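You operate a simulated robot arm through the tools that you are given. There is no shell and no other tool.

You are at the controls of a simulated robot arm. One attempt, no reset.

TASK
Gauge the gap in housing 5; cap the hub green if it matches the card, else red.
Fine: swing the arm back over its pad and lock the shaft.

Only the result counts: the job must be done as asked and must still hold three seconds after the hand-in. Knocking over, shifting, dropping, spilling or breaking anything else fails it. Lids that push on must go on centred and level and be pressed home; caps that screw on are set level and turned clockwise until they are tight.

THE ROBOT
A 7-joint arm with a three-finger gripper, fixed in place. Base frame: the origin is on the floor under the middle of its stand, x ahead of it, y to its left, z up. Units: mm, degrees, N and s.
It reaches about 1342 mm from its shoulder. Its first joint turns from -166.0 to 166.0 degrees. Payload 2.69 kg.
The TCP is the grasp point between the finger pads, 30 mm short of the fingertips. In the tool frame z runs along the fingers and y along their closing line. The gripper opens to 128 mm; its body begins 117 mm behind the TCP.
Orientation is that of the tool frame in the base frame, as a unit quaternion [x, y, z, w]. With the fingers straight down and closing along the base's y, the tool's x points along the base's -x, its y along +y and its z along -z.

THE INTERFACE
- The arm moves only by the tool send_rows. Its argument "steps" is a list of rows, each an object of numbers (a shift or turn left out is 0, a gripper value left out holds the last): "ax", "ay", "az": the turn, a rotation vector about the base's x, y, z in units of 5 degrees (1.0 is 5 degrees); "dx", "dy", "dz": the shift along the base's x, y, z in units of 50 mm (1.0 is 50 mm); "jaw": the finger opening in mm, from 0 to 128. In form: [{"ax": .., "ay": .., "az": .., "dx": .., "dy": .., "dz": .., "jaw": ..}, ...]. A call has 1 to 20 rows; each row shifts and turns the commanded pose from where the row before left it. A call with a number of a shift or a turn outside -1 to 1 is refused whole. A row lasts 0.2 s, in which the tool goes at most 50 mm and 8.6 degrees; a call with a longer step from one row to the next is refused whole, and so is a gripper value outside its range. Where a pose cannot be reached the arm comes as near as it can. A force on the tool above 70 N (or 10 N above the force at the start of the call, whichever is more), or a blocked arm, ends the call early, and 0.2 s more pass. Each finger travels about 127 mm/s and halts on what it meets, pressing with about 44 N; the grip force reading is that of the motor and also rises with nothing between the fingers. The clock runs only during rows and for 0.2 s after the last one: add rows that do not move to give the fingers time. The reply holds the time, the measured pose of the TCP, the force on the tool along the base axes, the opening and the grip force, in the units named above and with some noise, with the torque about the TCP (base axes, N m) and any sound that the robot's microphone picked up, and new pictures: "pictures" is both (left out), scene, wrist or none.
- Cameras (640 x 400 px; columns grow to the right, rows downward): "scene" is fixed at [219.6, -648.9, 1660.7]; the picture's right is [0.66, -0.75, 0.00], its down [-0.50, -0.44, -0.74] and it looks along [0.56, 0.49, -0.67] (base axes); focal length 214 px, centre (320, 200). "wrist" rides on the gripper at [58, 54, -131] in the tool frame; the picture's right is [-0.68, 0.74, 0.00], its down [-0.62, -0.57, -0.55] and it looks along [-0.40, -0.37, 0.84] (tool axes); focal length 234 px, centre (320, 200). There is no depth. A picture from a camera that has moved, and an enlarged one, comes with that camera's place and axes in the base frame and with its lens.
- slide_trunk(by): moves the trunk up (or, below 0, down) by that many mm; the arm rides with it, the base frame stays. It gives what a move gives, with no picture.
- enlarge(camera, box): a new picture of the part [left, top, right, bottom] of that camera's present view, enlarged. It takes no simulated time.
- finish_job(): hands the job in; it is judged then, once.

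Places have to be worked out from the pictures, the camera data and where the tool is seen. Open the gripper and draw the arm clear of the work before you hand the job in, unless the task says otherwise.

The tools are called after ">>>" as a command line: name --argument value ..., lists and objects as JSON in quotes. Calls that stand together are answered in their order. send_rows: Moves the arm, as the interface text tells. Its arguments: {"type":"object","properties":{"steps":{"type":"array","items":{"type":"object","properties":{"ax":{"type":"number"},"ay":{"type":"number"},"az":{"type":"number"},"dx":{"type":"number"},"dy":{"type":"number"},"dz":{"type":"number"},"jaw":{"type":"number"}}}},"pictures":{"type":"string","enum":["both","scene","wrist","none"]}},"required":["steps"]} The other tools are called the same way: slide_trunk (by) moves the trunk up or down; enlarge (camera, box) takes an enlarged picture of a part of a camera's view; finish_job () hands the job in.

At the start:

```text
time: 0.0
tool_pos: [579.3, -321.0, 1546.5]
tcp_rot: [-0.001, 1.0, 0.0, 0.0]
ft_force: [0.5, 0.5, 0.5]
moment: [-0.03, 0.0, 0.02]
width: 128.0
finger_force: 0.1
trunk travel left (down, up): [-200.0, 150.0]
```

scene: 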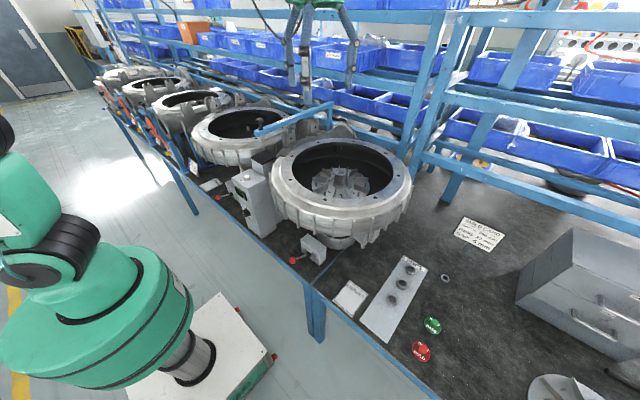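
wrist: 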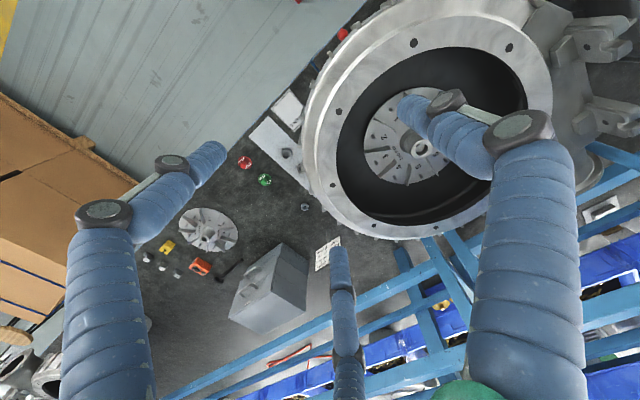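

I'll start by looking closely at the scene: the housing, the card, the gauges, the caps and the blue swing arm.

>>> enlarge --camera "scene" --box '[250, 120, 430, 250]'

>>> enlarge --camera "scene" --box '[430, 200, 530, 260]'

>>> enlarge --camera "scene" --box '[320, 240, 470, 370]'

>>> enlarge --camera "scene" --box '[180, 90, 360, 270]'

>>> enlarge --camera "wrist" --box '[230, 60, 350, 220]'

>>> enlarge --camera "wrist" --box '[340, 70, 480, 200]'

```text
3.08 times, centred on (340, 185) of scene
camera zoom: at [219.6, -648.9, 1660.7], right [0.66, -0.75, 0.0], down [-0.5, -0.44, -0.74], along [0.56, 0.49, -0.67], focal length 660 px, centre (258, 246)
```

zoom: 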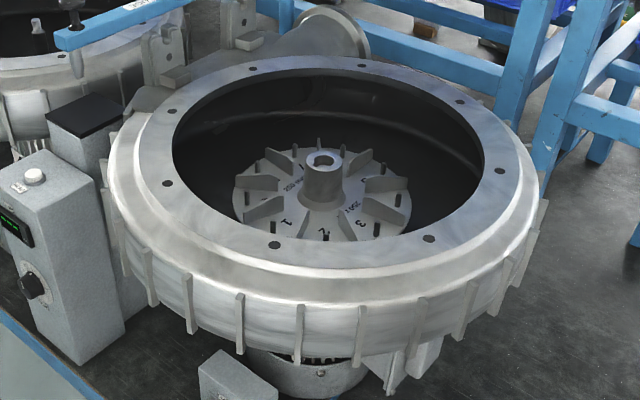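

```text
6.40 times, centred on (480, 230) of scene
camera zoom: at [219.6, -648.9, 1660.7], right [0.66, -0.75, 0.0], down [-0.5, -0.44, -0.74], along [0.56, 0.49, -0.67], focal length 1373 px, centre (-704, 8)
```

zoom: 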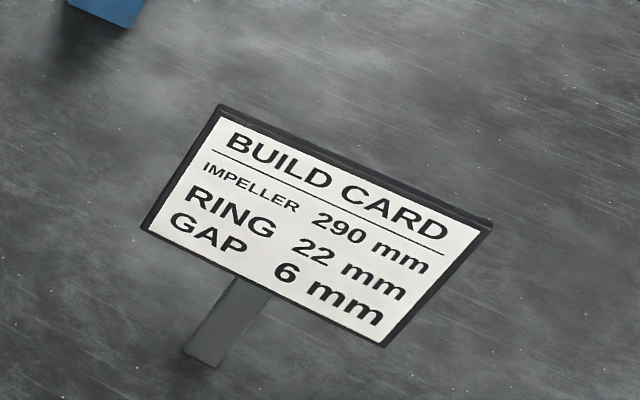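

```text
3.08 times, centred on (395, 305) of scene
camera zoom: at [219.6, -648.9, 1660.7], right [0.66, -0.75, 0.0], down [-0.5, -0.44, -0.74], along [0.56, 0.49, -0.67], focal length 660 px, centre (89, -123)
```

zoom: 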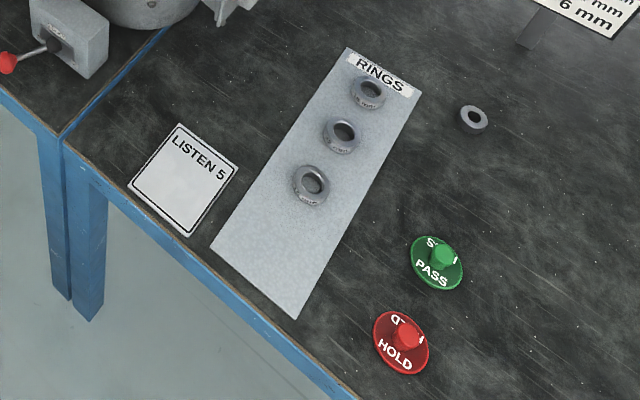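

```text
2.22 times, centred on (270, 180) of scene
camera zoom: at [219.6, -648.9, 1660.7], right [0.66, -0.75, 0.0], down [-0.5, -0.44, -0.74], along [0.56, 0.49, -0.67], focal length 477 px, centre (431, 244)
```

zoom: 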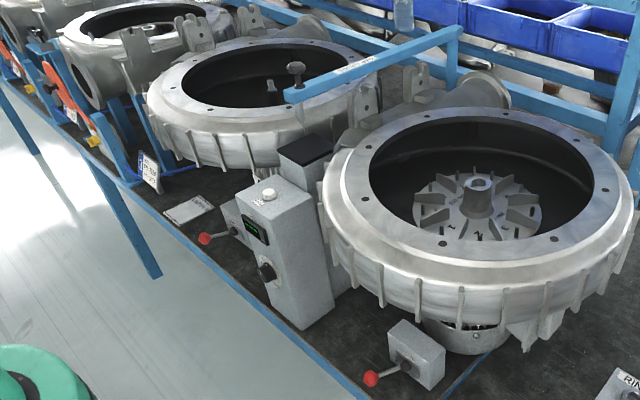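

```text
2.50 times, centred on (290, 140) of wrist
camera zoom: at [520.2, -268.3, 1676.5], right [0.68, 0.74, 0.0], down [0.62, -0.57, 0.55], along [0.4, -0.37, -0.84], focal length 585 px, centre (395, 350)
```

zoom: 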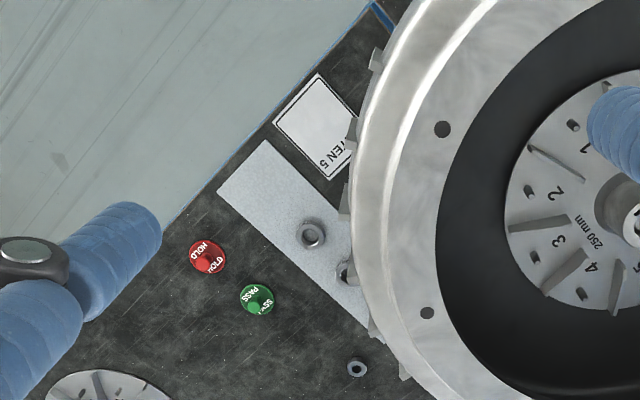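

```text
3.08 times, centred on (410, 135) of wrist
camera zoom: at [520.2, -268.3, 1676.5], right [0.68, 0.74, 0.0], down [0.62, -0.57, 0.55], along [0.4, -0.37, -0.84], focal length 720 px, centre (43, 400)
```

zoom: 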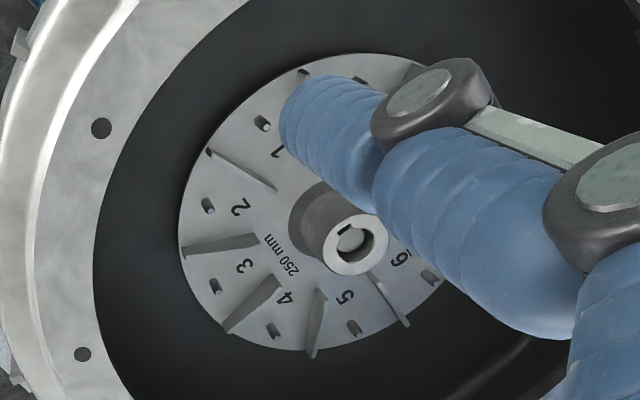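

The card wants a 6 mm gap with a 290 mm impeller and a 22 mm ring, while the fitted impeller looks marked 250 mm. I'll read the other labels, the instrument box and the swing arm.

>>> enlarge --camera "scene" --box '[220, 150, 290, 240]'

>>> enlarge --camera "scene" --box '[240, 95, 340, 155]'

>>> enlarge --camera "scene" --box '[280, 220, 340, 280]'

>>> enlarge --camera "scene" --box '[80, 60, 240, 200]'

>>> enlarge --camera "scene" --box '[500, 300, 640, 400]'

>>> enlarge --camera "wrist" --box '[130, 190, 250, 290]'

>>> enlarge --camera "scene" --box '[300, 150, 380, 210]'

>>> enlarge --camera "scene" --box '[370, 250, 450, 310]'

```text
4.44 times, centred on (255, 195) of scene
camera zoom: at [219.6, -648.9, 1660.7], right [0.66, -0.75, 0.0], down [-0.5, -0.44, -0.74], along [0.56, 0.49, -0.67], focal length 953 px, centre (609, 222)
```

zoom: 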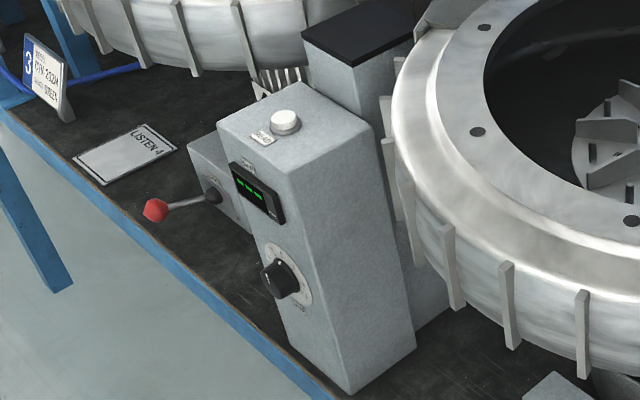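

```text
6.40 times, centred on (290, 125) of scene
camera zoom: at [219.6, -648.9, 1660.7], right [0.66, -0.75, 0.0], down [-0.5, -0.44, -0.74], along [0.56, 0.49, -0.67], focal length 1373 px, centre (512, 680)
```

zoom: 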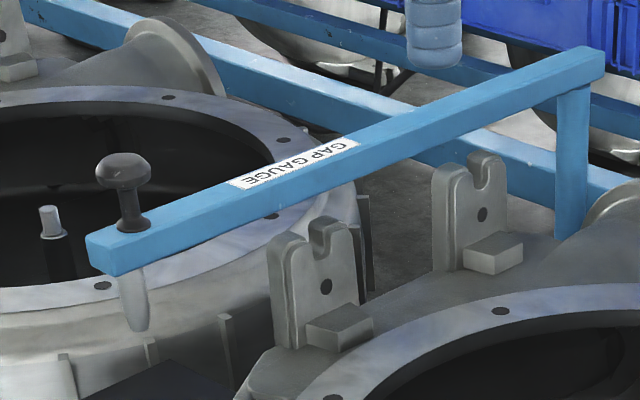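

```text
6.67 times, centred on (310, 250) of scene
camera zoom: at [219.6, -648.9, 1660.7], right [0.66, -0.75, 0.0], down [-0.5, -0.44, -0.74], along [0.56, 0.49, -0.67], focal length 1430 px, centre (387, -133)
```

zoom: 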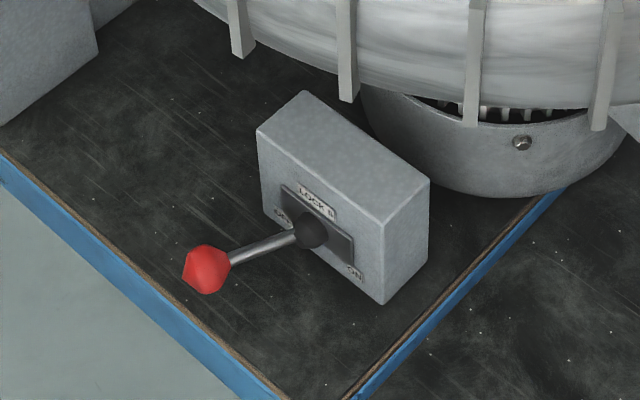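

```text
2.86 times, centred on (160, 130) of scene
camera zoom: at [219.6, -648.9, 1660.7], right [0.66, -0.75, 0.0], down [-0.5, -0.44, -0.74], along [0.56, 0.49, -0.67], focal length 613 px, centre (777, 400)
```

zoom: 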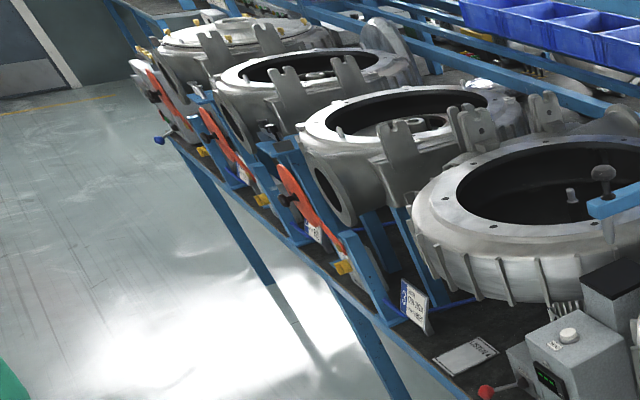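

```text
4.00 times, centred on (570, 350) of scene
camera zoom: at [219.6, -648.9, 1660.7], right [0.66, -0.75, 0.0], down [-0.5, -0.44, -0.74], along [0.56, 0.49, -0.67], focal length 858 px, centre (-680, -400)
```

zoom: 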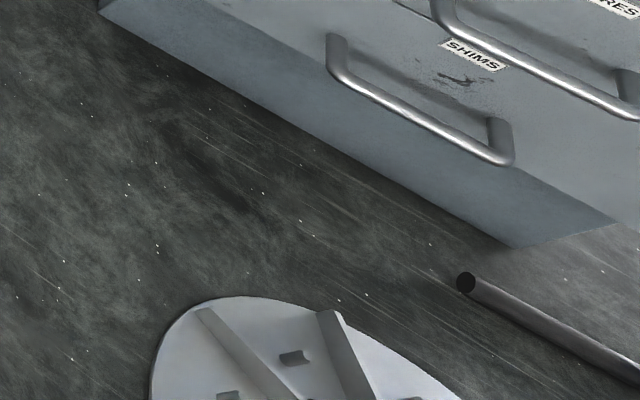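

```text
4.00 times, centred on (190, 240) of wrist
camera zoom: at [520.2, -268.3, 1676.5], right [0.68, 0.74, 0.0], down [0.62, -0.57, 0.55], along [0.4, -0.37, -0.84], focal length 937 px, centre (840, 40)
```

zoom: 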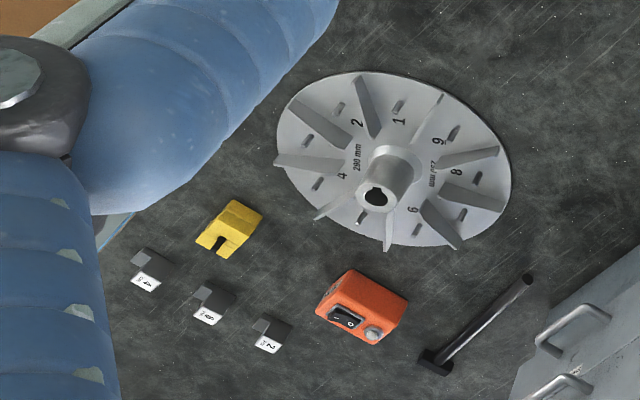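

```text
6.67 times, centred on (340, 180) of scene
camera zoom: at [219.6, -648.9, 1660.7], right [0.66, -0.75, 0.0], down [-0.5, -0.44, -0.74], along [0.56, 0.49, -0.67], focal length 1430 px, centre (187, 333)
```

zoom: 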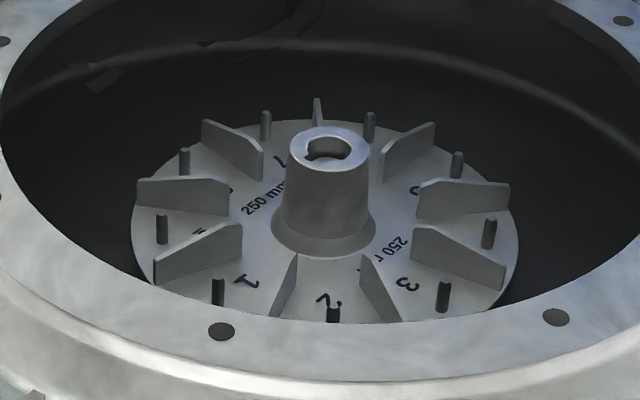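

```text
6.67 times, centred on (410, 280) of scene
camera zoom: at [219.6, -648.9, 1660.7], right [0.66, -0.75, 0.0], down [-0.5, -0.44, -0.74], along [0.56, 0.49, -0.67], focal length 1430 px, centre (-280, -333)
```

zoom: 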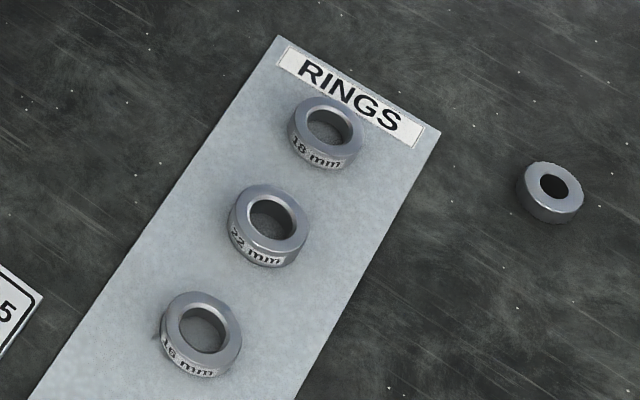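

Reading the instrument panel, the lock label, the gauge's probe area and the numbered signs at higher zoom.

>>> enlarge --camera "scene" --box '[240, 170, 272, 190]'

>>> enlarge --camera "scene" --box '[240, 180, 272, 200]'

>>> enlarge --camera "scene" --box '[244, 200, 276, 220]'

>>> enlarge --camera "scene" --box '[300, 240, 340, 265]'

>>> enlarge --camera "scene" --box '[180, 145, 228, 190]'

>>> enlarge --camera "scene" --box '[240, 120, 290, 170]'

>>> enlarge --camera "scene" --box '[410, 310, 450, 370]'

>>> enlarge --camera "scene" --box '[300, 90, 380, 150]'

```text
16.00 times, centred on (256, 180) of scene
camera zoom: at [219.6, -648.9, 1660.7], right [0.66, -0.75, 0.0], down [-0.5, -0.44, -0.74], along [0.56, 0.49, -0.67], focal length 3432 px, centre (1344, 520)
```

zoom: 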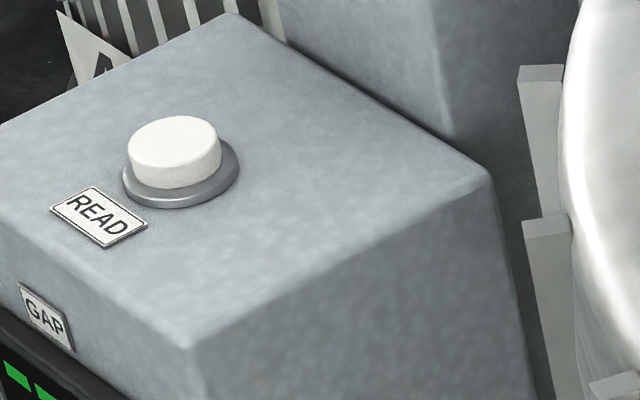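

```text
16.00 times, centred on (256, 190) of scene
camera zoom: at [219.6, -648.9, 1660.7], right [0.66, -0.75, 0.0], down [-0.5, -0.44, -0.74], along [0.56, 0.49, -0.67], focal length 3432 px, centre (1344, 360)
```

zoom: 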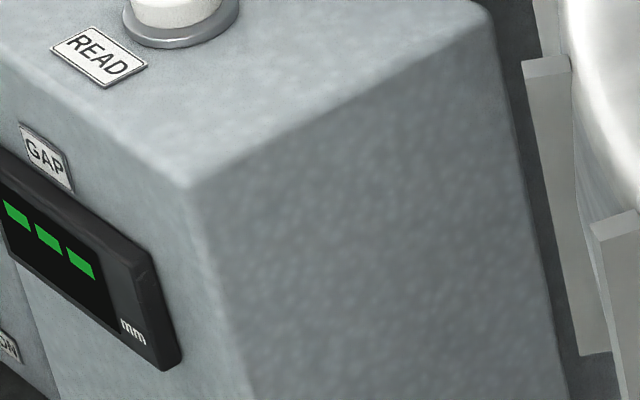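

```text
16.00 times, centred on (260, 210) of scene
camera zoom: at [219.6, -648.9, 1660.7], right [0.66, -0.75, 0.0], down [-0.5, -0.44, -0.74], along [0.56, 0.49, -0.67], focal length 3432 px, centre (1280, 40)
```

zoom: 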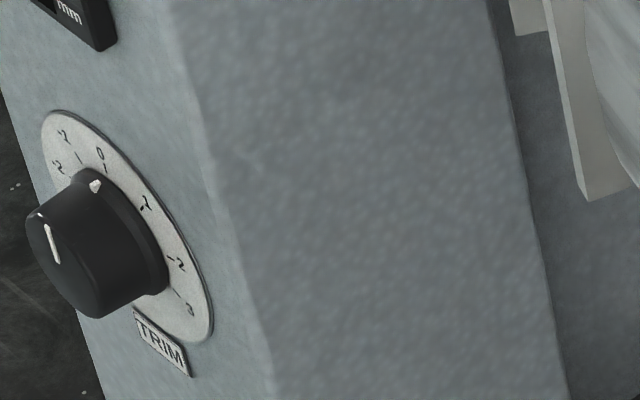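

```text
16.00 times, centred on (320, 252) of scene
camera zoom: at [219.6, -648.9, 1660.7], right [0.66, -0.75, 0.0], down [-0.5, -0.44, -0.74], along [0.56, 0.49, -0.67], focal length 3432 px, centre (320, -640)
```

zoom: 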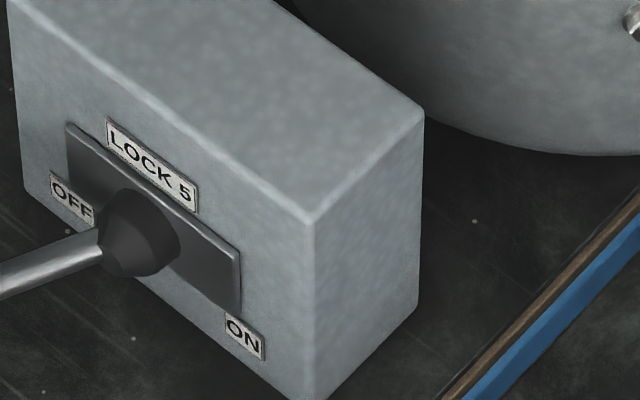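

```text
8.89 times, centred on (204, 168) of scene
camera zoom: at [219.6, -648.9, 1660.7], right [0.66, -0.75, 0.0], down [-0.5, -0.44, -0.74], along [0.56, 0.49, -0.67], focal length 1906 px, centre (1351, 489)
```

zoom: 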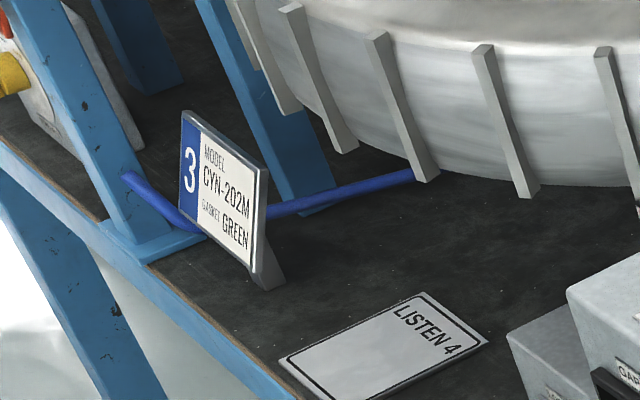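

```text
8.00 times, centred on (265, 145) of scene
camera zoom: at [219.6, -648.9, 1660.7], right [0.66, -0.75, 0.0], down [-0.5, -0.44, -0.74], along [0.56, 0.49, -0.67], focal length 1716 px, centre (760, 640)
```

zoom: 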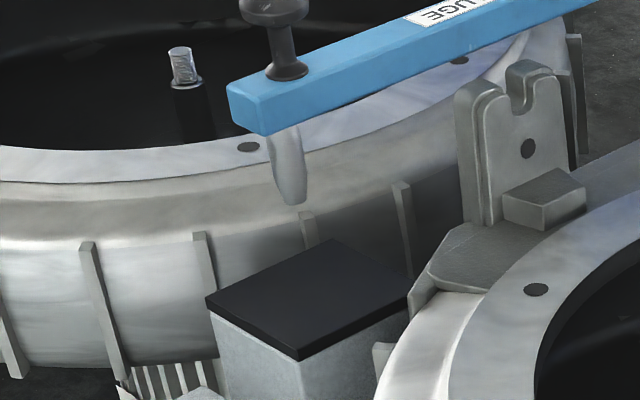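

```text
6.67 times, centred on (430, 340) of scene
camera zoom: at [219.6, -648.9, 1660.7], right [0.66, -0.75, 0.0], down [-0.5, -0.44, -0.74], along [0.56, 0.49, -0.67], focal length 1430 px, centre (-413, -733)
```

zoom: 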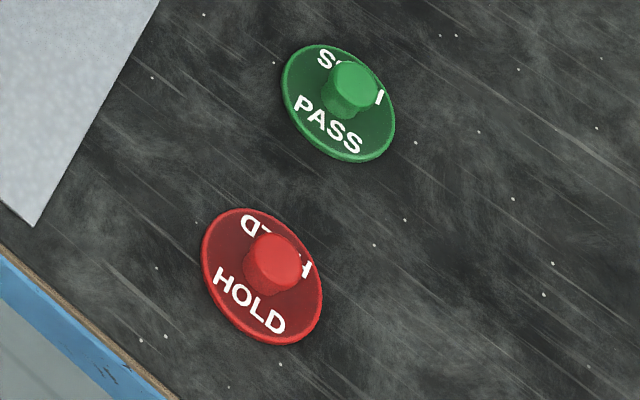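

```text
6.67 times, centred on (340, 120) of scene
camera zoom: at [219.6, -648.9, 1660.7], right [0.66, -0.75, 0.0], down [-0.5, -0.44, -0.74], along [0.56, 0.49, -0.67], focal length 1430 px, centre (187, 733)
```

zoom: 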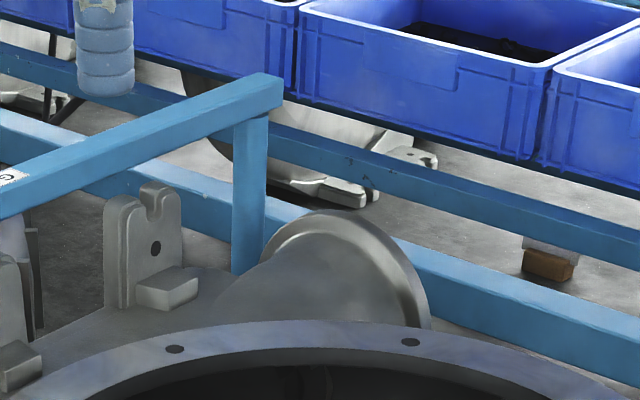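

The nearest housing is number 5: LOCK 5 is at OFF, and the GAP box has a READ button, a TRIM knob and a display showing dashes. The GAP GAUGE arm is parked over a black pad. By triangulation the hub top is at about (845, -224, 1130), the rim is at z of about 1190 and the table at about 760. I'll move the arm up high towards +y so the wrist camera can see the instrument and gauge.

>>> send_rows --steps '[{"dy": 0.9, "dx": -0.3}, {"dy": 0.9, "dx": -0.3}, {"dy": 0.9, "dx": -0.3}, {"dy": 0.9, "dx": -0.3}, {"dy": 0.9}, {"dy": 0.9}, {"dy": 0.9}, {"dy": 0.9}]' --pictures "both"

```text
time: 1.8
tool_pos: [520.2, 39.6, 1544.1]
tcp_rot: [-0.001, 1.0, 0.0, -0.001]
ft_force: [-0.2, -0.6, -0.2]
moment: [-0.01, -0.02, -0.01]
width: 128.0
finger_force: 0.1
trunk travel left (down, up): [-200.0, 150.0]
camera wrist: at [459.9, 92.3, 1674.8], right [0.68, 0.74, 0.0], down [0.62, -0.56, 0.55], along [0.4, -0.37, -0.84], focal length 234 px, centre (320, 200)
```

scene: 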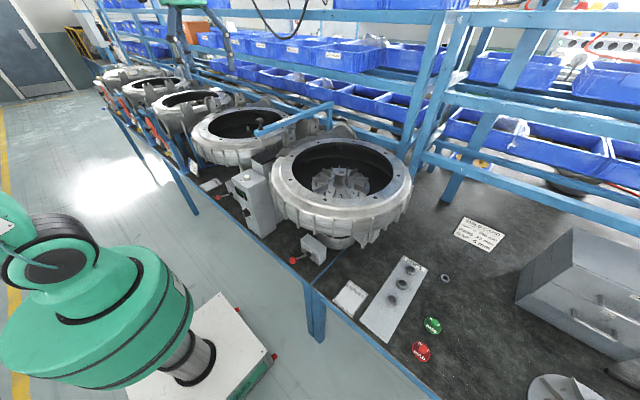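
wrist: 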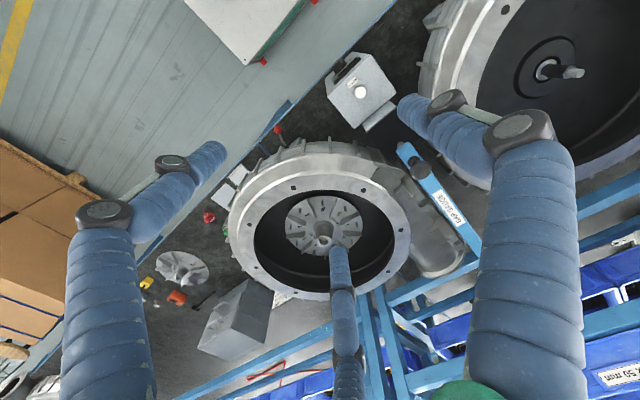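

>>> enlarge --camera "wrist" --box '[310, 40, 480, 150]'

>>> enlarge --camera "wrist" --box '[380, 120, 500, 280]'

>>> enlarge --camera "wrist" --box '[260, 170, 400, 280]'

>>> enlarge --camera "scene" --box '[244, 170, 264, 182]'

```text
3.64 times, centred on (395, 95) of wrist
camera zoom: at [459.9, 92.3, 1674.8], right [0.68, 0.74, 0.0], down [0.62, -0.56, 0.55], along [0.4, -0.37, -0.84], focal length 852 px, centre (47, 582)
```

zoom: 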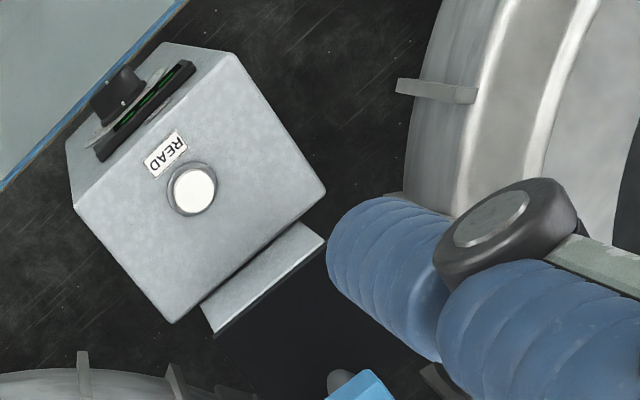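

```text
2.50 times, centred on (440, 200) of wrist
camera zoom: at [459.9, 92.3, 1674.8], right [0.68, 0.74, 0.0], down [0.62, -0.56, 0.55], along [0.4, -0.37, -0.84], focal length 585 px, centre (20, 200)
```

zoom: 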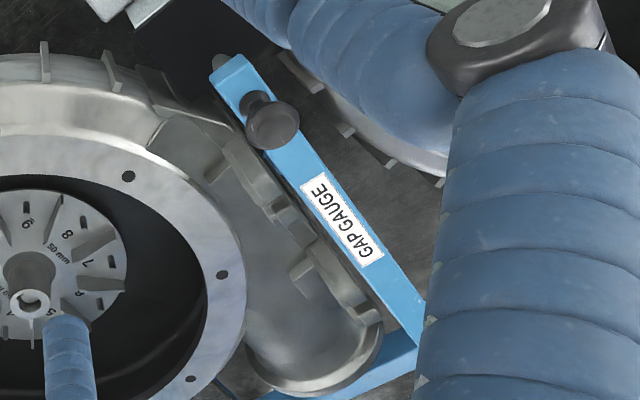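

```text
3.64 times, centred on (330, 225) of wrist
camera zoom: at [459.9, 92.3, 1674.8], right [0.68, 0.74, 0.0], down [0.62, -0.56, 0.55], along [0.4, -0.37, -0.84], focal length 852 px, centre (284, 109)
```

zoom: 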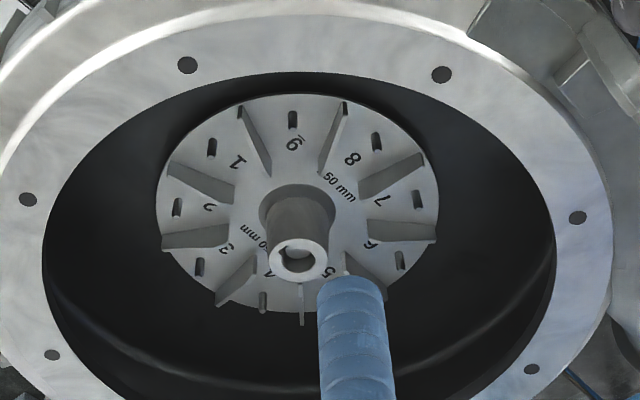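

```text
16.00 times, centred on (254, 176) of scene
camera zoom: at [219.6, -648.9, 1660.7], right [0.66, -0.75, 0.0], down [-0.5, -0.44, -0.74], along [0.56, 0.49, -0.67], focal length 3432 px, centre (1376, 584)
```

zoom: 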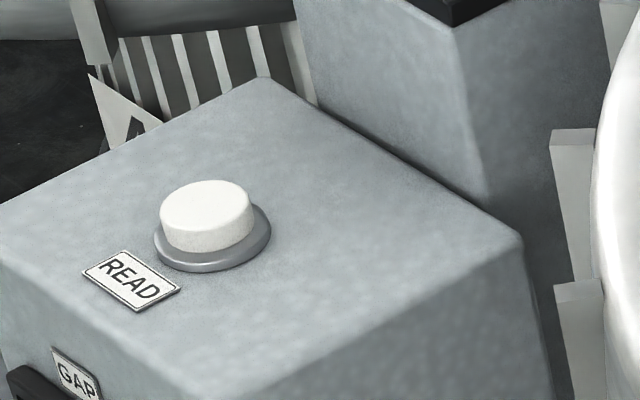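

Triangulating: the gauge knob is at about (702, 101, 1319) and its post near (1135, 80), so its tip swings over the hub. The READ button is at about (590, 105, 1090). I want a zero reading with the gauge over its pad first, so I'll close the fingers, lean the gripper back towards -x to stay clear of the gauge arm, and go above the button.

>>> send_rows --steps '[{"dx": 0.2, "dy": 0.22, "dz": -0.71, "ay": -0.667, "jaw": 0}, {"dx": 0.2, "dy": 0.22, "dz": -0.71, "ay": -0.667}, {"dx": 0.2, "dy": 0.22, "dz": -0.71, "ay": -0.667}, {"dx": 0.2, "dy": 0.22, "dz": -0.71, "ay": -0.667}, {"dx": 0.2, "dy": 0.22, "dz": -0.71, "ay": -0.667}, {"dx": 0.2, "dy": 0.22, "dz": -0.71, "ay": -0.667}, {}]' --pictures "both"

```text
time: 3.4
tool_pos: [579.0, 108.2, 1333.1]
tcp_rot: [-0.001, 0.985, 0.0, 0.174]
ft_force: [0.8, 0.9, 0.3]
moment: [-0.01, 0.02, -0.03]
width: 2.1
finger_force: 31.3
trunk travel left (down, up): [-200.0, 150.0]
camera wrist: at [477.5, 159.7, 1436.3], right [0.64, 0.74, 0.23], down [0.39, -0.57, 0.73], along [0.67, -0.37, -0.65], focal length 234 px, centre (320, 200)
```

scene: 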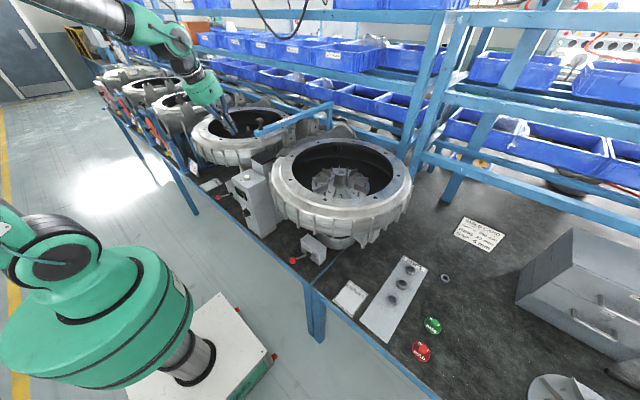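
wrist: 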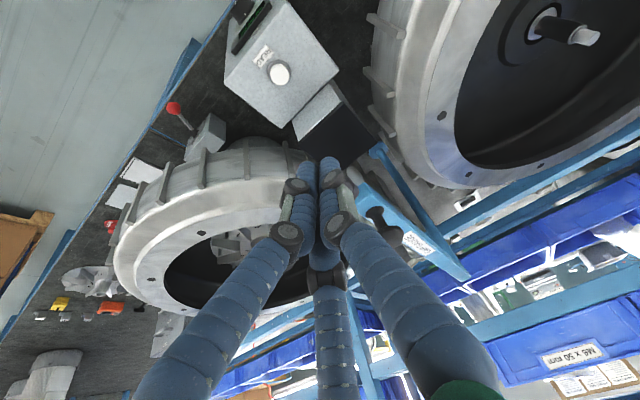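

The button projects to about (587, 98, 1098) and the closed fingertips are above it. I'll shift slightly and descend to just above it for another look.

>>> send_rows --steps '[{"dx": -0.04, "dy": -0.2, "dz": -0.85}, {"dz": -0.9}, {"dz": -0.9}, {"dz": -0.7}, {}]' --pictures "both"

>>> enlarge --camera "wrist" --box '[230, 60, 420, 200]'

>>> enlarge --camera "scene" --box '[215, 140, 295, 200]'

```text
time: 4.6
tool_pos: [581.9, 96.9, 1165.2]
tcp_rot: [0.0, 0.985, 0.0, 0.174]
ft_force: [0.4, 0.1, -0.2]
moment: [-0.01, 0.03, 0.02]
width: 1.8
finger_force: 31.5
trunk travel left (down, up): [-200.0, 150.0]
camera wrist: at [480.9, 150.8, 1268.5], right [0.64, 0.74, 0.23], down [0.39, -0.57, 0.73], along [0.67, -0.37, -0.65], focal length 234 px, centre (320, 200)
```

scene: 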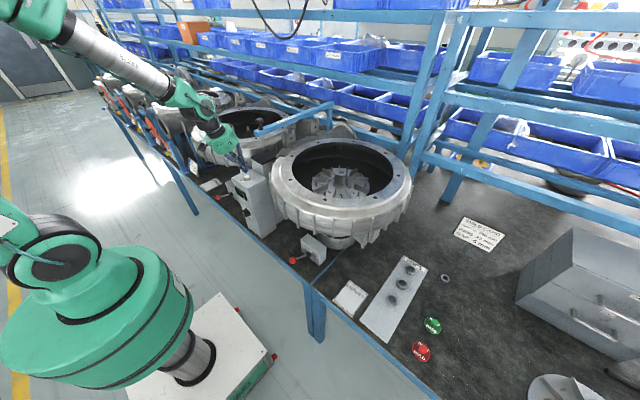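
wrist: 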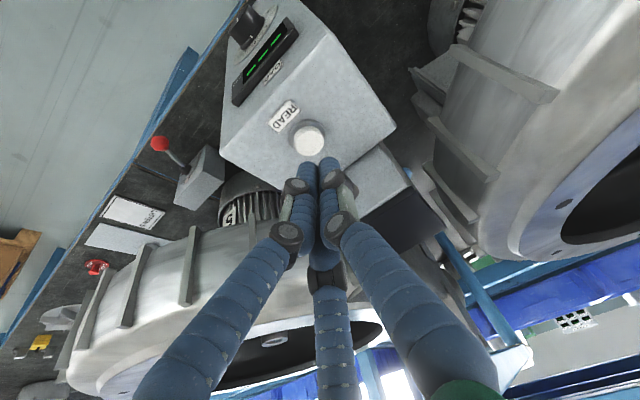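

```text
2.86 times, centred on (325, 130) of wrist
camera zoom: at [480.9, 150.8, 1268.5], right [0.64, 0.74, 0.23], down [0.39, -0.57, 0.73], along [0.67, -0.37, -0.65], focal length 669 px, centre (306, 400)
```

zoom: 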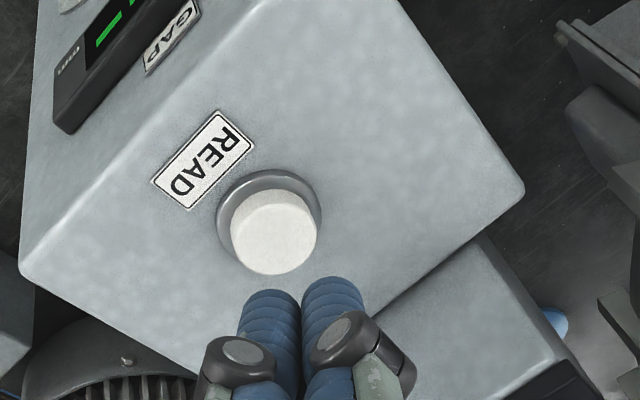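

```text
6.67 times, centred on (255, 170) of scene
camera zoom: at [219.6, -648.9, 1660.7], right [0.66, -0.75, 0.0], down [-0.5, -0.44, -0.74], along [0.56, 0.49, -0.67], focal length 1430 px, centre (753, 400)
```

zoom: 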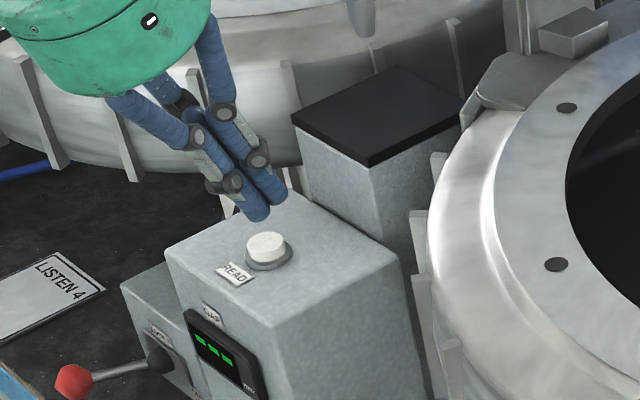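

The button is at about (586, 98, 1106) and the fingertips at about (592, 97, 1137). I'll correct x by -6 mm and come down close to contact.

>>> send_rows --steps '[{"dx": -0.12, "dy": 0.02, "dz": -0.25}, {"dz": -0.25}, {}]' --pictures "wrist"

>>> enlarge --camera "wrist" --box '[230, 60, 420, 200]'

>>> enlarge --camera "scene" --box '[235, 150, 275, 190]'

```text
time: 5.4
tool_pos: [574.9, 96.4, 1140.9]
tcp_rot: [0.0, 0.985, 0.0, 0.174]
ft_force: [0.1, 0.9, 0.5]
moment: [-0.04, 0.01, 0.01]
width: 2.3
finger_force: 31.4
trunk travel left (down, up): [-200.0, 150.0]
camera wrist: at [473.5, 150.0, 1243.7], right [0.64, 0.74, 0.23], down [0.39, -0.56, 0.73], along [0.67, -0.37, -0.65], focal length 234 px, centre (320, 200)
```

wrist: 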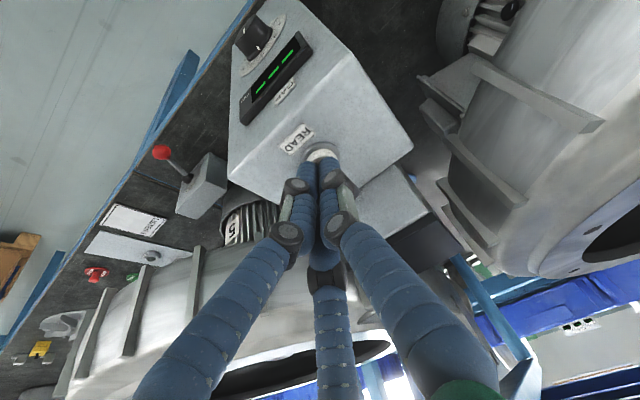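

```text
2.86 times, centred on (325, 130) of wrist
camera zoom: at [473.5, 150.0, 1243.7], right [0.64, 0.74, 0.23], down [0.39, -0.56, 0.73], along [0.67, -0.37, -0.65], focal length 669 px, centre (306, 400)
```

zoom: 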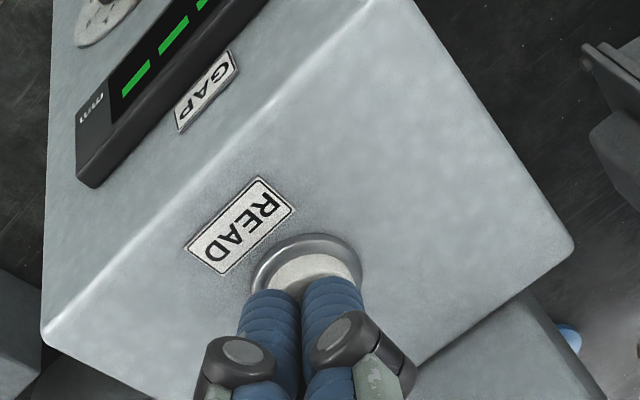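

```text
10.00 times, centred on (255, 170) of scene
camera zoom: at [219.6, -648.9, 1660.7], right [0.66, -0.75, 0.0], down [-0.5, -0.44, -0.74], along [0.56, 0.49, -0.67], focal length 2145 px, centre (970, 500)
```

zoom: 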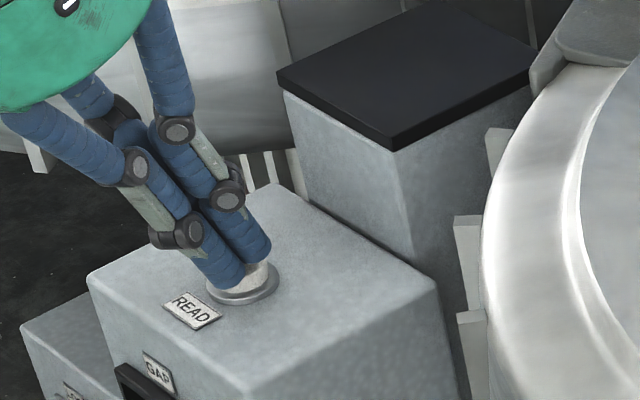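

The fingertips are over the button, nearly touching, so I'll press down in small steps.

>>> send_rows --steps '[{"dz": -0.08, "dx": 0.04}, {}]' --pictures "none"

>>> send_rows --steps '[{"dz": -0.06}, {}]' --pictures "none"

>>> send_rows --steps '[{"dz": -0.06}, {}]' --pictures "none"

```text
time: 6.0
tool_pos: [574.8, 96.3, 1137.9]
tcp_rot: [0.0, 0.985, 0.0, 0.174]
ft_force: [-1.3, 0.2, 3.6]
moment: [0.03, 0.05, 0.01]
width: 2.0
finger_force: 31.3
trunk travel left (down, up): [-200.0, 150.0]
heard: click
```

```text
time: 6.6
tool_pos: [575.4, 96.8, 1136.0]
tcp_rot: [-0.001, 0.985, 0.0, 0.175]
ft_force: [1.5, -2.2, 11.4]
moment: [-0.05, 0.0, -0.05]
width: 2.5
finger_force: 31.3
trunk travel left (down, up): [-200.0, 150.0]
```

```text
time: 7.2
tool_pos: [574.9, 95.9, 1134.0]
tcp_rot: [0.0, 0.985, 0.0, 0.175]
ft_force: [-1.6, 3.4, 22.2]
moment: [0.22, 0.07, 0.0]
width: 6.0
finger_force: 31.0
trunk travel left (down, up): [-200.0, 150.0]
```

A click was heard. I'll lift off and read the display.

>>> send_rows --steps '[{"dz": 0.5}, {}]' --pictures "both"

>>> enlarge --camera "wrist" --box '[220, 0, 340, 120]'

>>> enlarge --camera "scene" --box '[240, 182, 272, 202]'

```text
time: 7.8
tool_pos: [572.7, 95.7, 1155.1]
tcp_rot: [0.0, 0.985, -0.001, 0.173]
ft_force: [0.6, 0.1, -0.2]
moment: [0.0, -0.01, 0.03]
width: 2.1
finger_force: 31.5
trunk travel left (down, up): [-200.0, 150.0]
camera wrist: at [472.5, 149.4, 1258.8], right [0.64, 0.74, 0.23], down [0.39, -0.57, 0.73], along [0.66, -0.37, -0.65], focal length 234 px, centre (320, 200)
```

scene: 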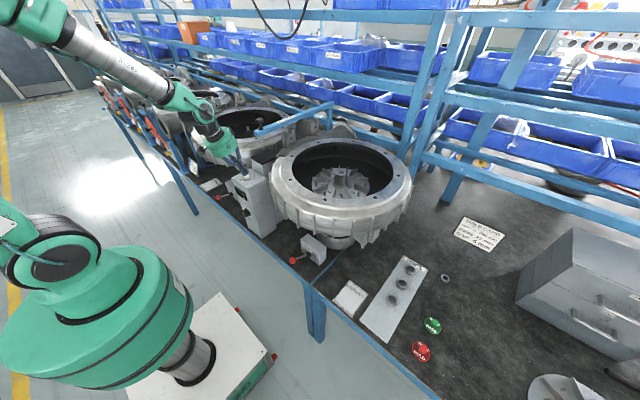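
wrist: 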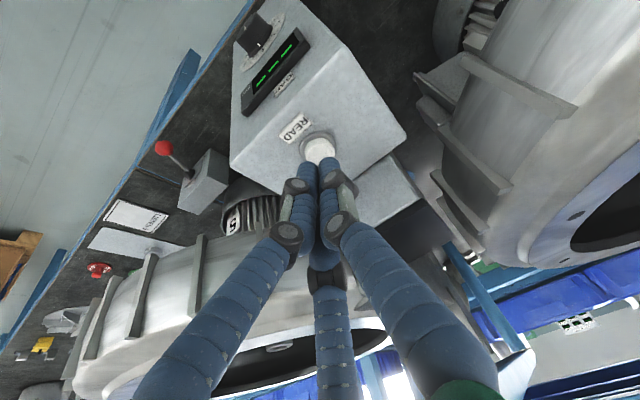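

```text
3.33 times, centred on (280, 60) of wrist
camera zoom: at [472.5, 149.4, 1258.8], right [0.64, 0.74, 0.23], down [0.39, -0.57, 0.73], along [0.66, -0.37, -0.65], focal length 781 px, centre (453, 667)
```

zoom: 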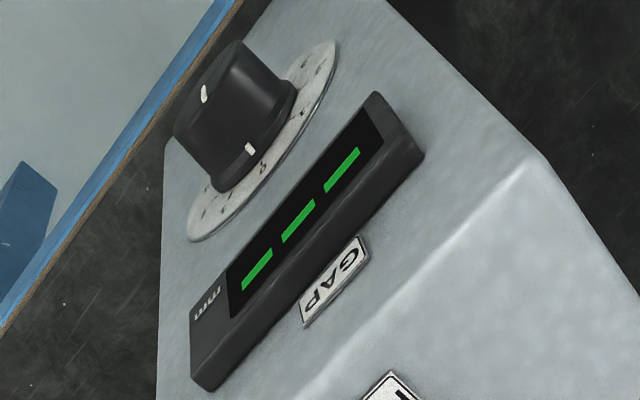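

```text
16.00 times, centred on (256, 192) of scene
camera zoom: at [219.6, -648.9, 1660.7], right [0.66, -0.75, 0.0], down [-0.5, -0.44, -0.74], along [0.56, 0.49, -0.67], focal length 3432 px, centre (1344, 328)
```

zoom: 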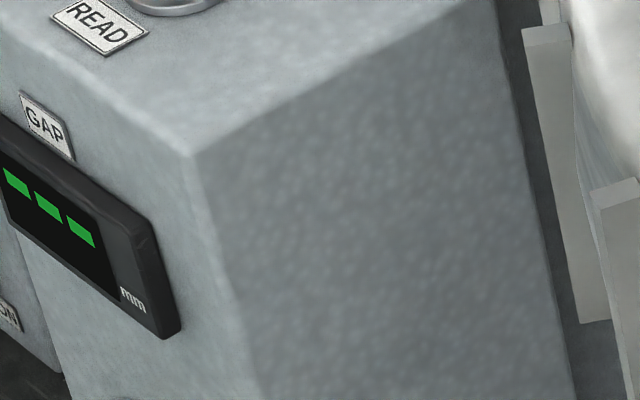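

The display still shows dashes with the gauge parked, so it probably only reads over the hub. Before leaving I'll check the TRIM dial setting closely.

>>> enlarge --camera "wrist" --box '[225, 5, 295, 50]'

>>> enlarge --camera "scene" --box '[244, 204, 264, 216]'

>>> enlarge --camera "scene" --box '[246, 210, 262, 220]'

```text
8.89 times, centred on (260, 28) of wrist
camera zoom: at [472.5, 149.4, 1258.8], right [0.64, 0.74, 0.23], down [0.39, -0.57, 0.73], along [0.66, -0.37, -0.65], focal length 2082 px, centre (853, 1733)
```

zoom: 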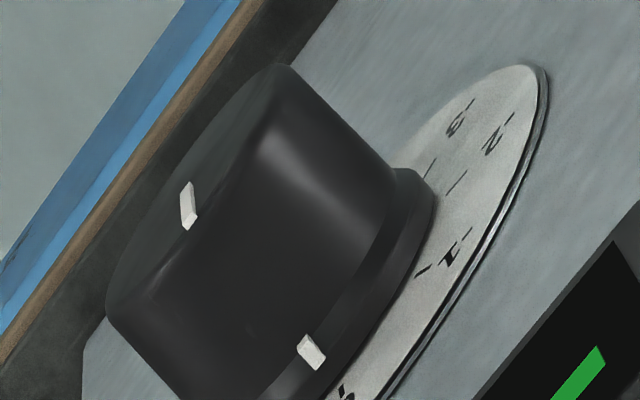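

```text
16.00 times, centred on (254, 210) of scene
camera zoom: at [219.6, -648.9, 1660.7], right [0.66, -0.75, 0.0], down [-0.5, -0.44, -0.74], along [0.56, 0.49, -0.67], focal length 3432 px, centre (1376, 40)
```

zoom: 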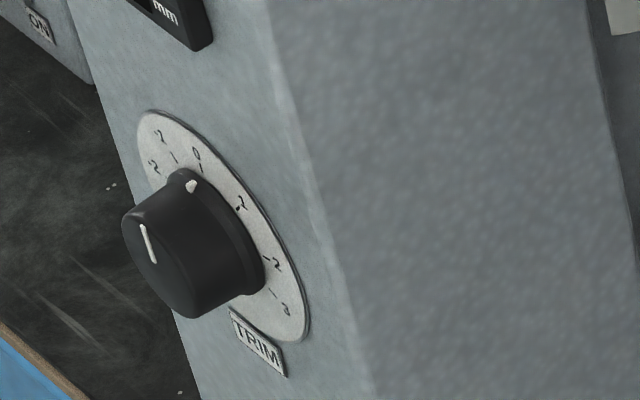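

```text
16.00 times, centred on (254, 215) of scene
camera zoom: at [219.6, -648.9, 1660.7], right [0.66, -0.75, 0.0], down [-0.5, -0.44, -0.74], along [0.56, 0.49, -0.67], focal length 3432 px, centre (1376, -40)
```

zoom: 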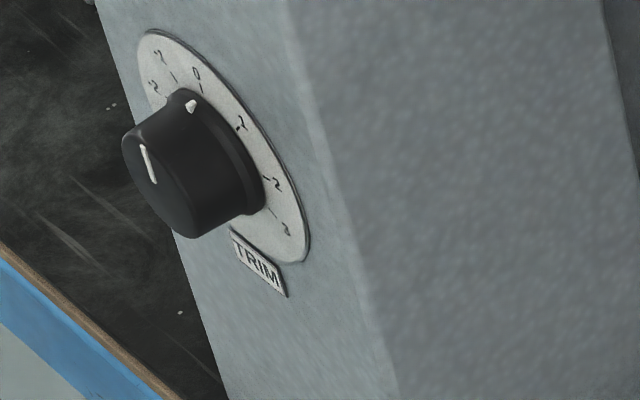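

TRIM sits at about 0. I'll back up, straighten the gripper, open the jaws and look at the gauge knob from above before taking it.

>>> send_rows --steps '[{"dz": 0.9}, {"dz": 0.9}, {"dz": 0.9}, {"dz": 0.9, "ay": 0.8}, {"dz": 0.9, "ay": 0.8}, {"dz": 0.9, "ay": 0.8, "jaw": 80}, {"ay": 0.8, "dx": 0.5}, {"ay": 0.8, "dx": 0.5}, {}]' --pictures "both"

>>> enlarge --camera "wrist" --box '[240, 100, 440, 260]'

>>> enlarge --camera "scene" --box '[210, 60, 370, 160]'

```text
time: 9.8
tool_pos: [623.9, 96.7, 1427.5]
tcp_rot: [0.0, 1.0, -0.001, -0.001]
ft_force: [0.4, 0.5, -0.7]
moment: [-0.01, 0.04, 0.02]
width: 80.1
finger_force: 0.1
trunk travel left (down, up): [-200.0, 150.0]
camera wrist: at [563.6, 150.9, 1558.1], right [0.68, 0.74, 0.0], down [0.62, -0.57, 0.55], along [0.4, -0.37, -0.84], focal length 234 px, centre (320, 200)
```

scene: 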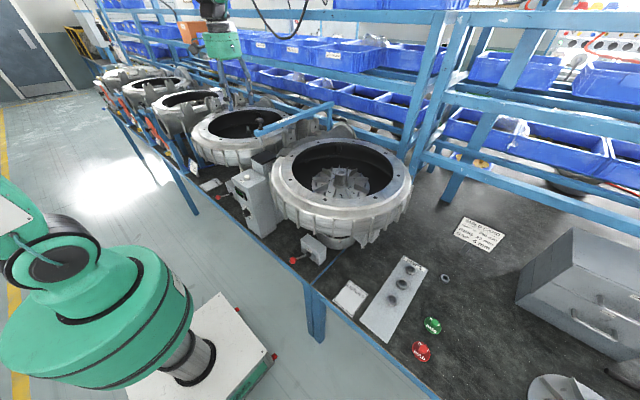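
wrist: 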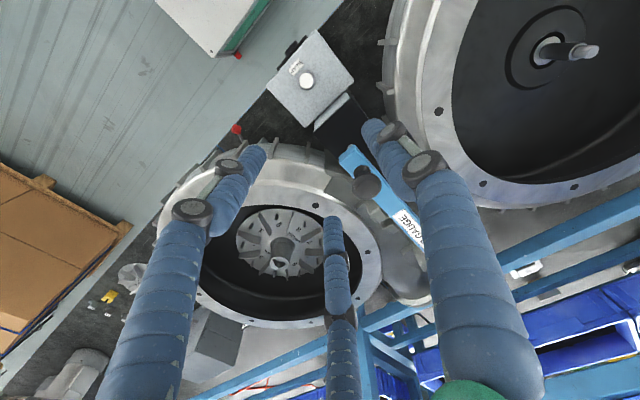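

```text
2.50 times, centred on (340, 180) of wrist
camera zoom: at [563.6, 150.9, 1558.1], right [0.68, 0.74, 0.0], down [0.62, -0.57, 0.55], along [0.4, -0.37, -0.84], focal length 585 px, centre (270, 250)
```

zoom: 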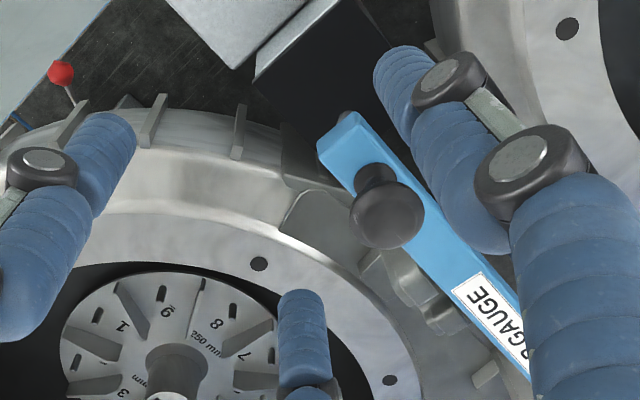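

```text
4.00 times, centred on (290, 110) of scene
camera zoom: at [219.6, -648.9, 1660.7], right [0.66, -0.75, 0.0], down [-0.5, -0.44, -0.74], along [0.56, 0.49, -0.67], focal length 858 px, centre (440, 560)
```

zoom: 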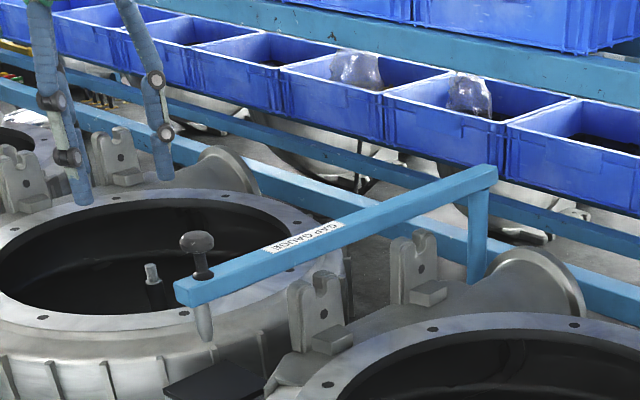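

The knob head triangulates well to (700.5, 99, 1320), with the arm's top at about 1282 and the post near (1120, 88). I'll move over the knob, descend with the jaws open at 80 to TCP z of about 1323, and close loosely around it.

>>> send_rows --steps '[{"dx": 0.766, "dy": 0.026}, {"dx": 0.766, "dy": 0.026}, {"dz": -0.6}, {"dz": -0.6}, {}]' --pictures "both"

>>> enlarge --camera "wrist" --box '[240, 100, 440, 260]'

>>> enlarge --camera "scene" --box '[220, 70, 320, 150]'

```text
time: 11.0
tool_pos: [702.5, 96.3, 1363.3]
tcp_rot: [-0.001, 1.0, -0.001, 0.0]
ft_force: [1.0, -0.9, -1.3]
moment: [-0.02, 0.01, 0.0]
width: 79.9
finger_force: 0.0
trunk travel left (down, up): [-200.0, 150.0]
camera wrist: at [642.6, 150.0, 1494.8], right [0.68, 0.74, 0.0], down [0.62, -0.56, 0.55], along [0.4, -0.37, -0.84], focal length 234 px, centre (320, 200)
```

scene: 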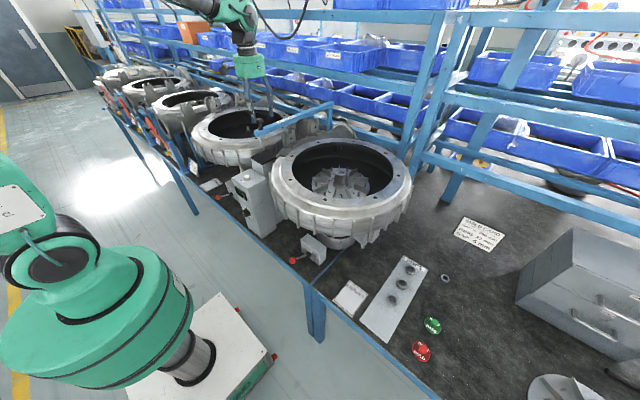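
wrist: 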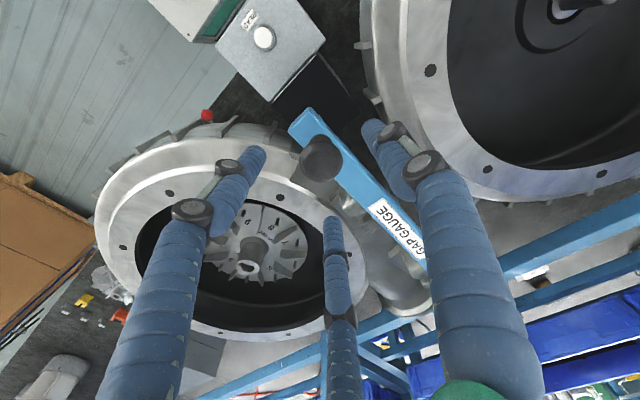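

```text
2.50 times, centred on (340, 180) of wrist
camera zoom: at [642.6, 150.0, 1494.8], right [0.68, 0.74, 0.0], down [0.62, -0.56, 0.55], along [0.4, -0.37, -0.84], focal length 585 px, centre (270, 250)
```

zoom: 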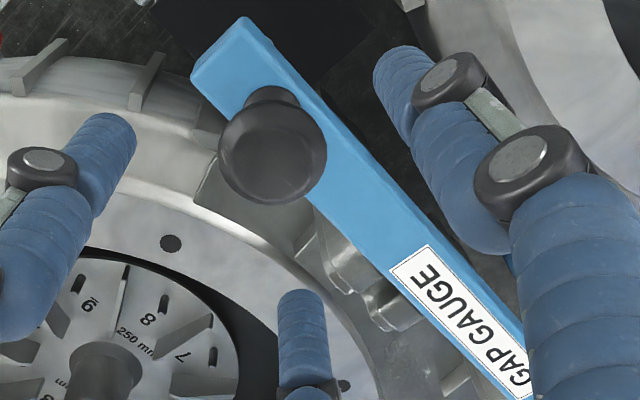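

```text
5.00 times, centred on (270, 110) of scene
camera zoom: at [219.6, -648.9, 1660.7], right [0.66, -0.75, 0.0], down [-0.5, -0.44, -0.74], along [0.56, 0.49, -0.67], focal length 1072 px, centre (570, 650)
```

zoom: 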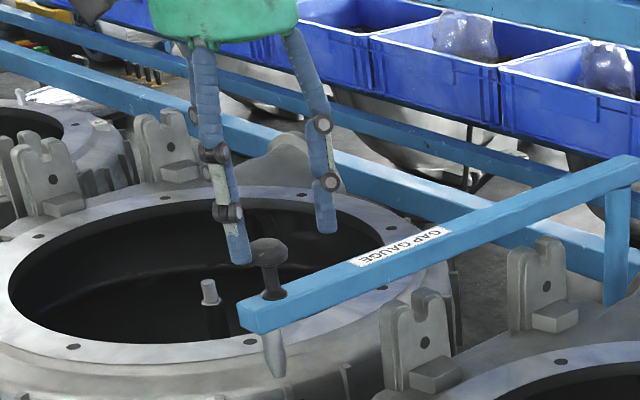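

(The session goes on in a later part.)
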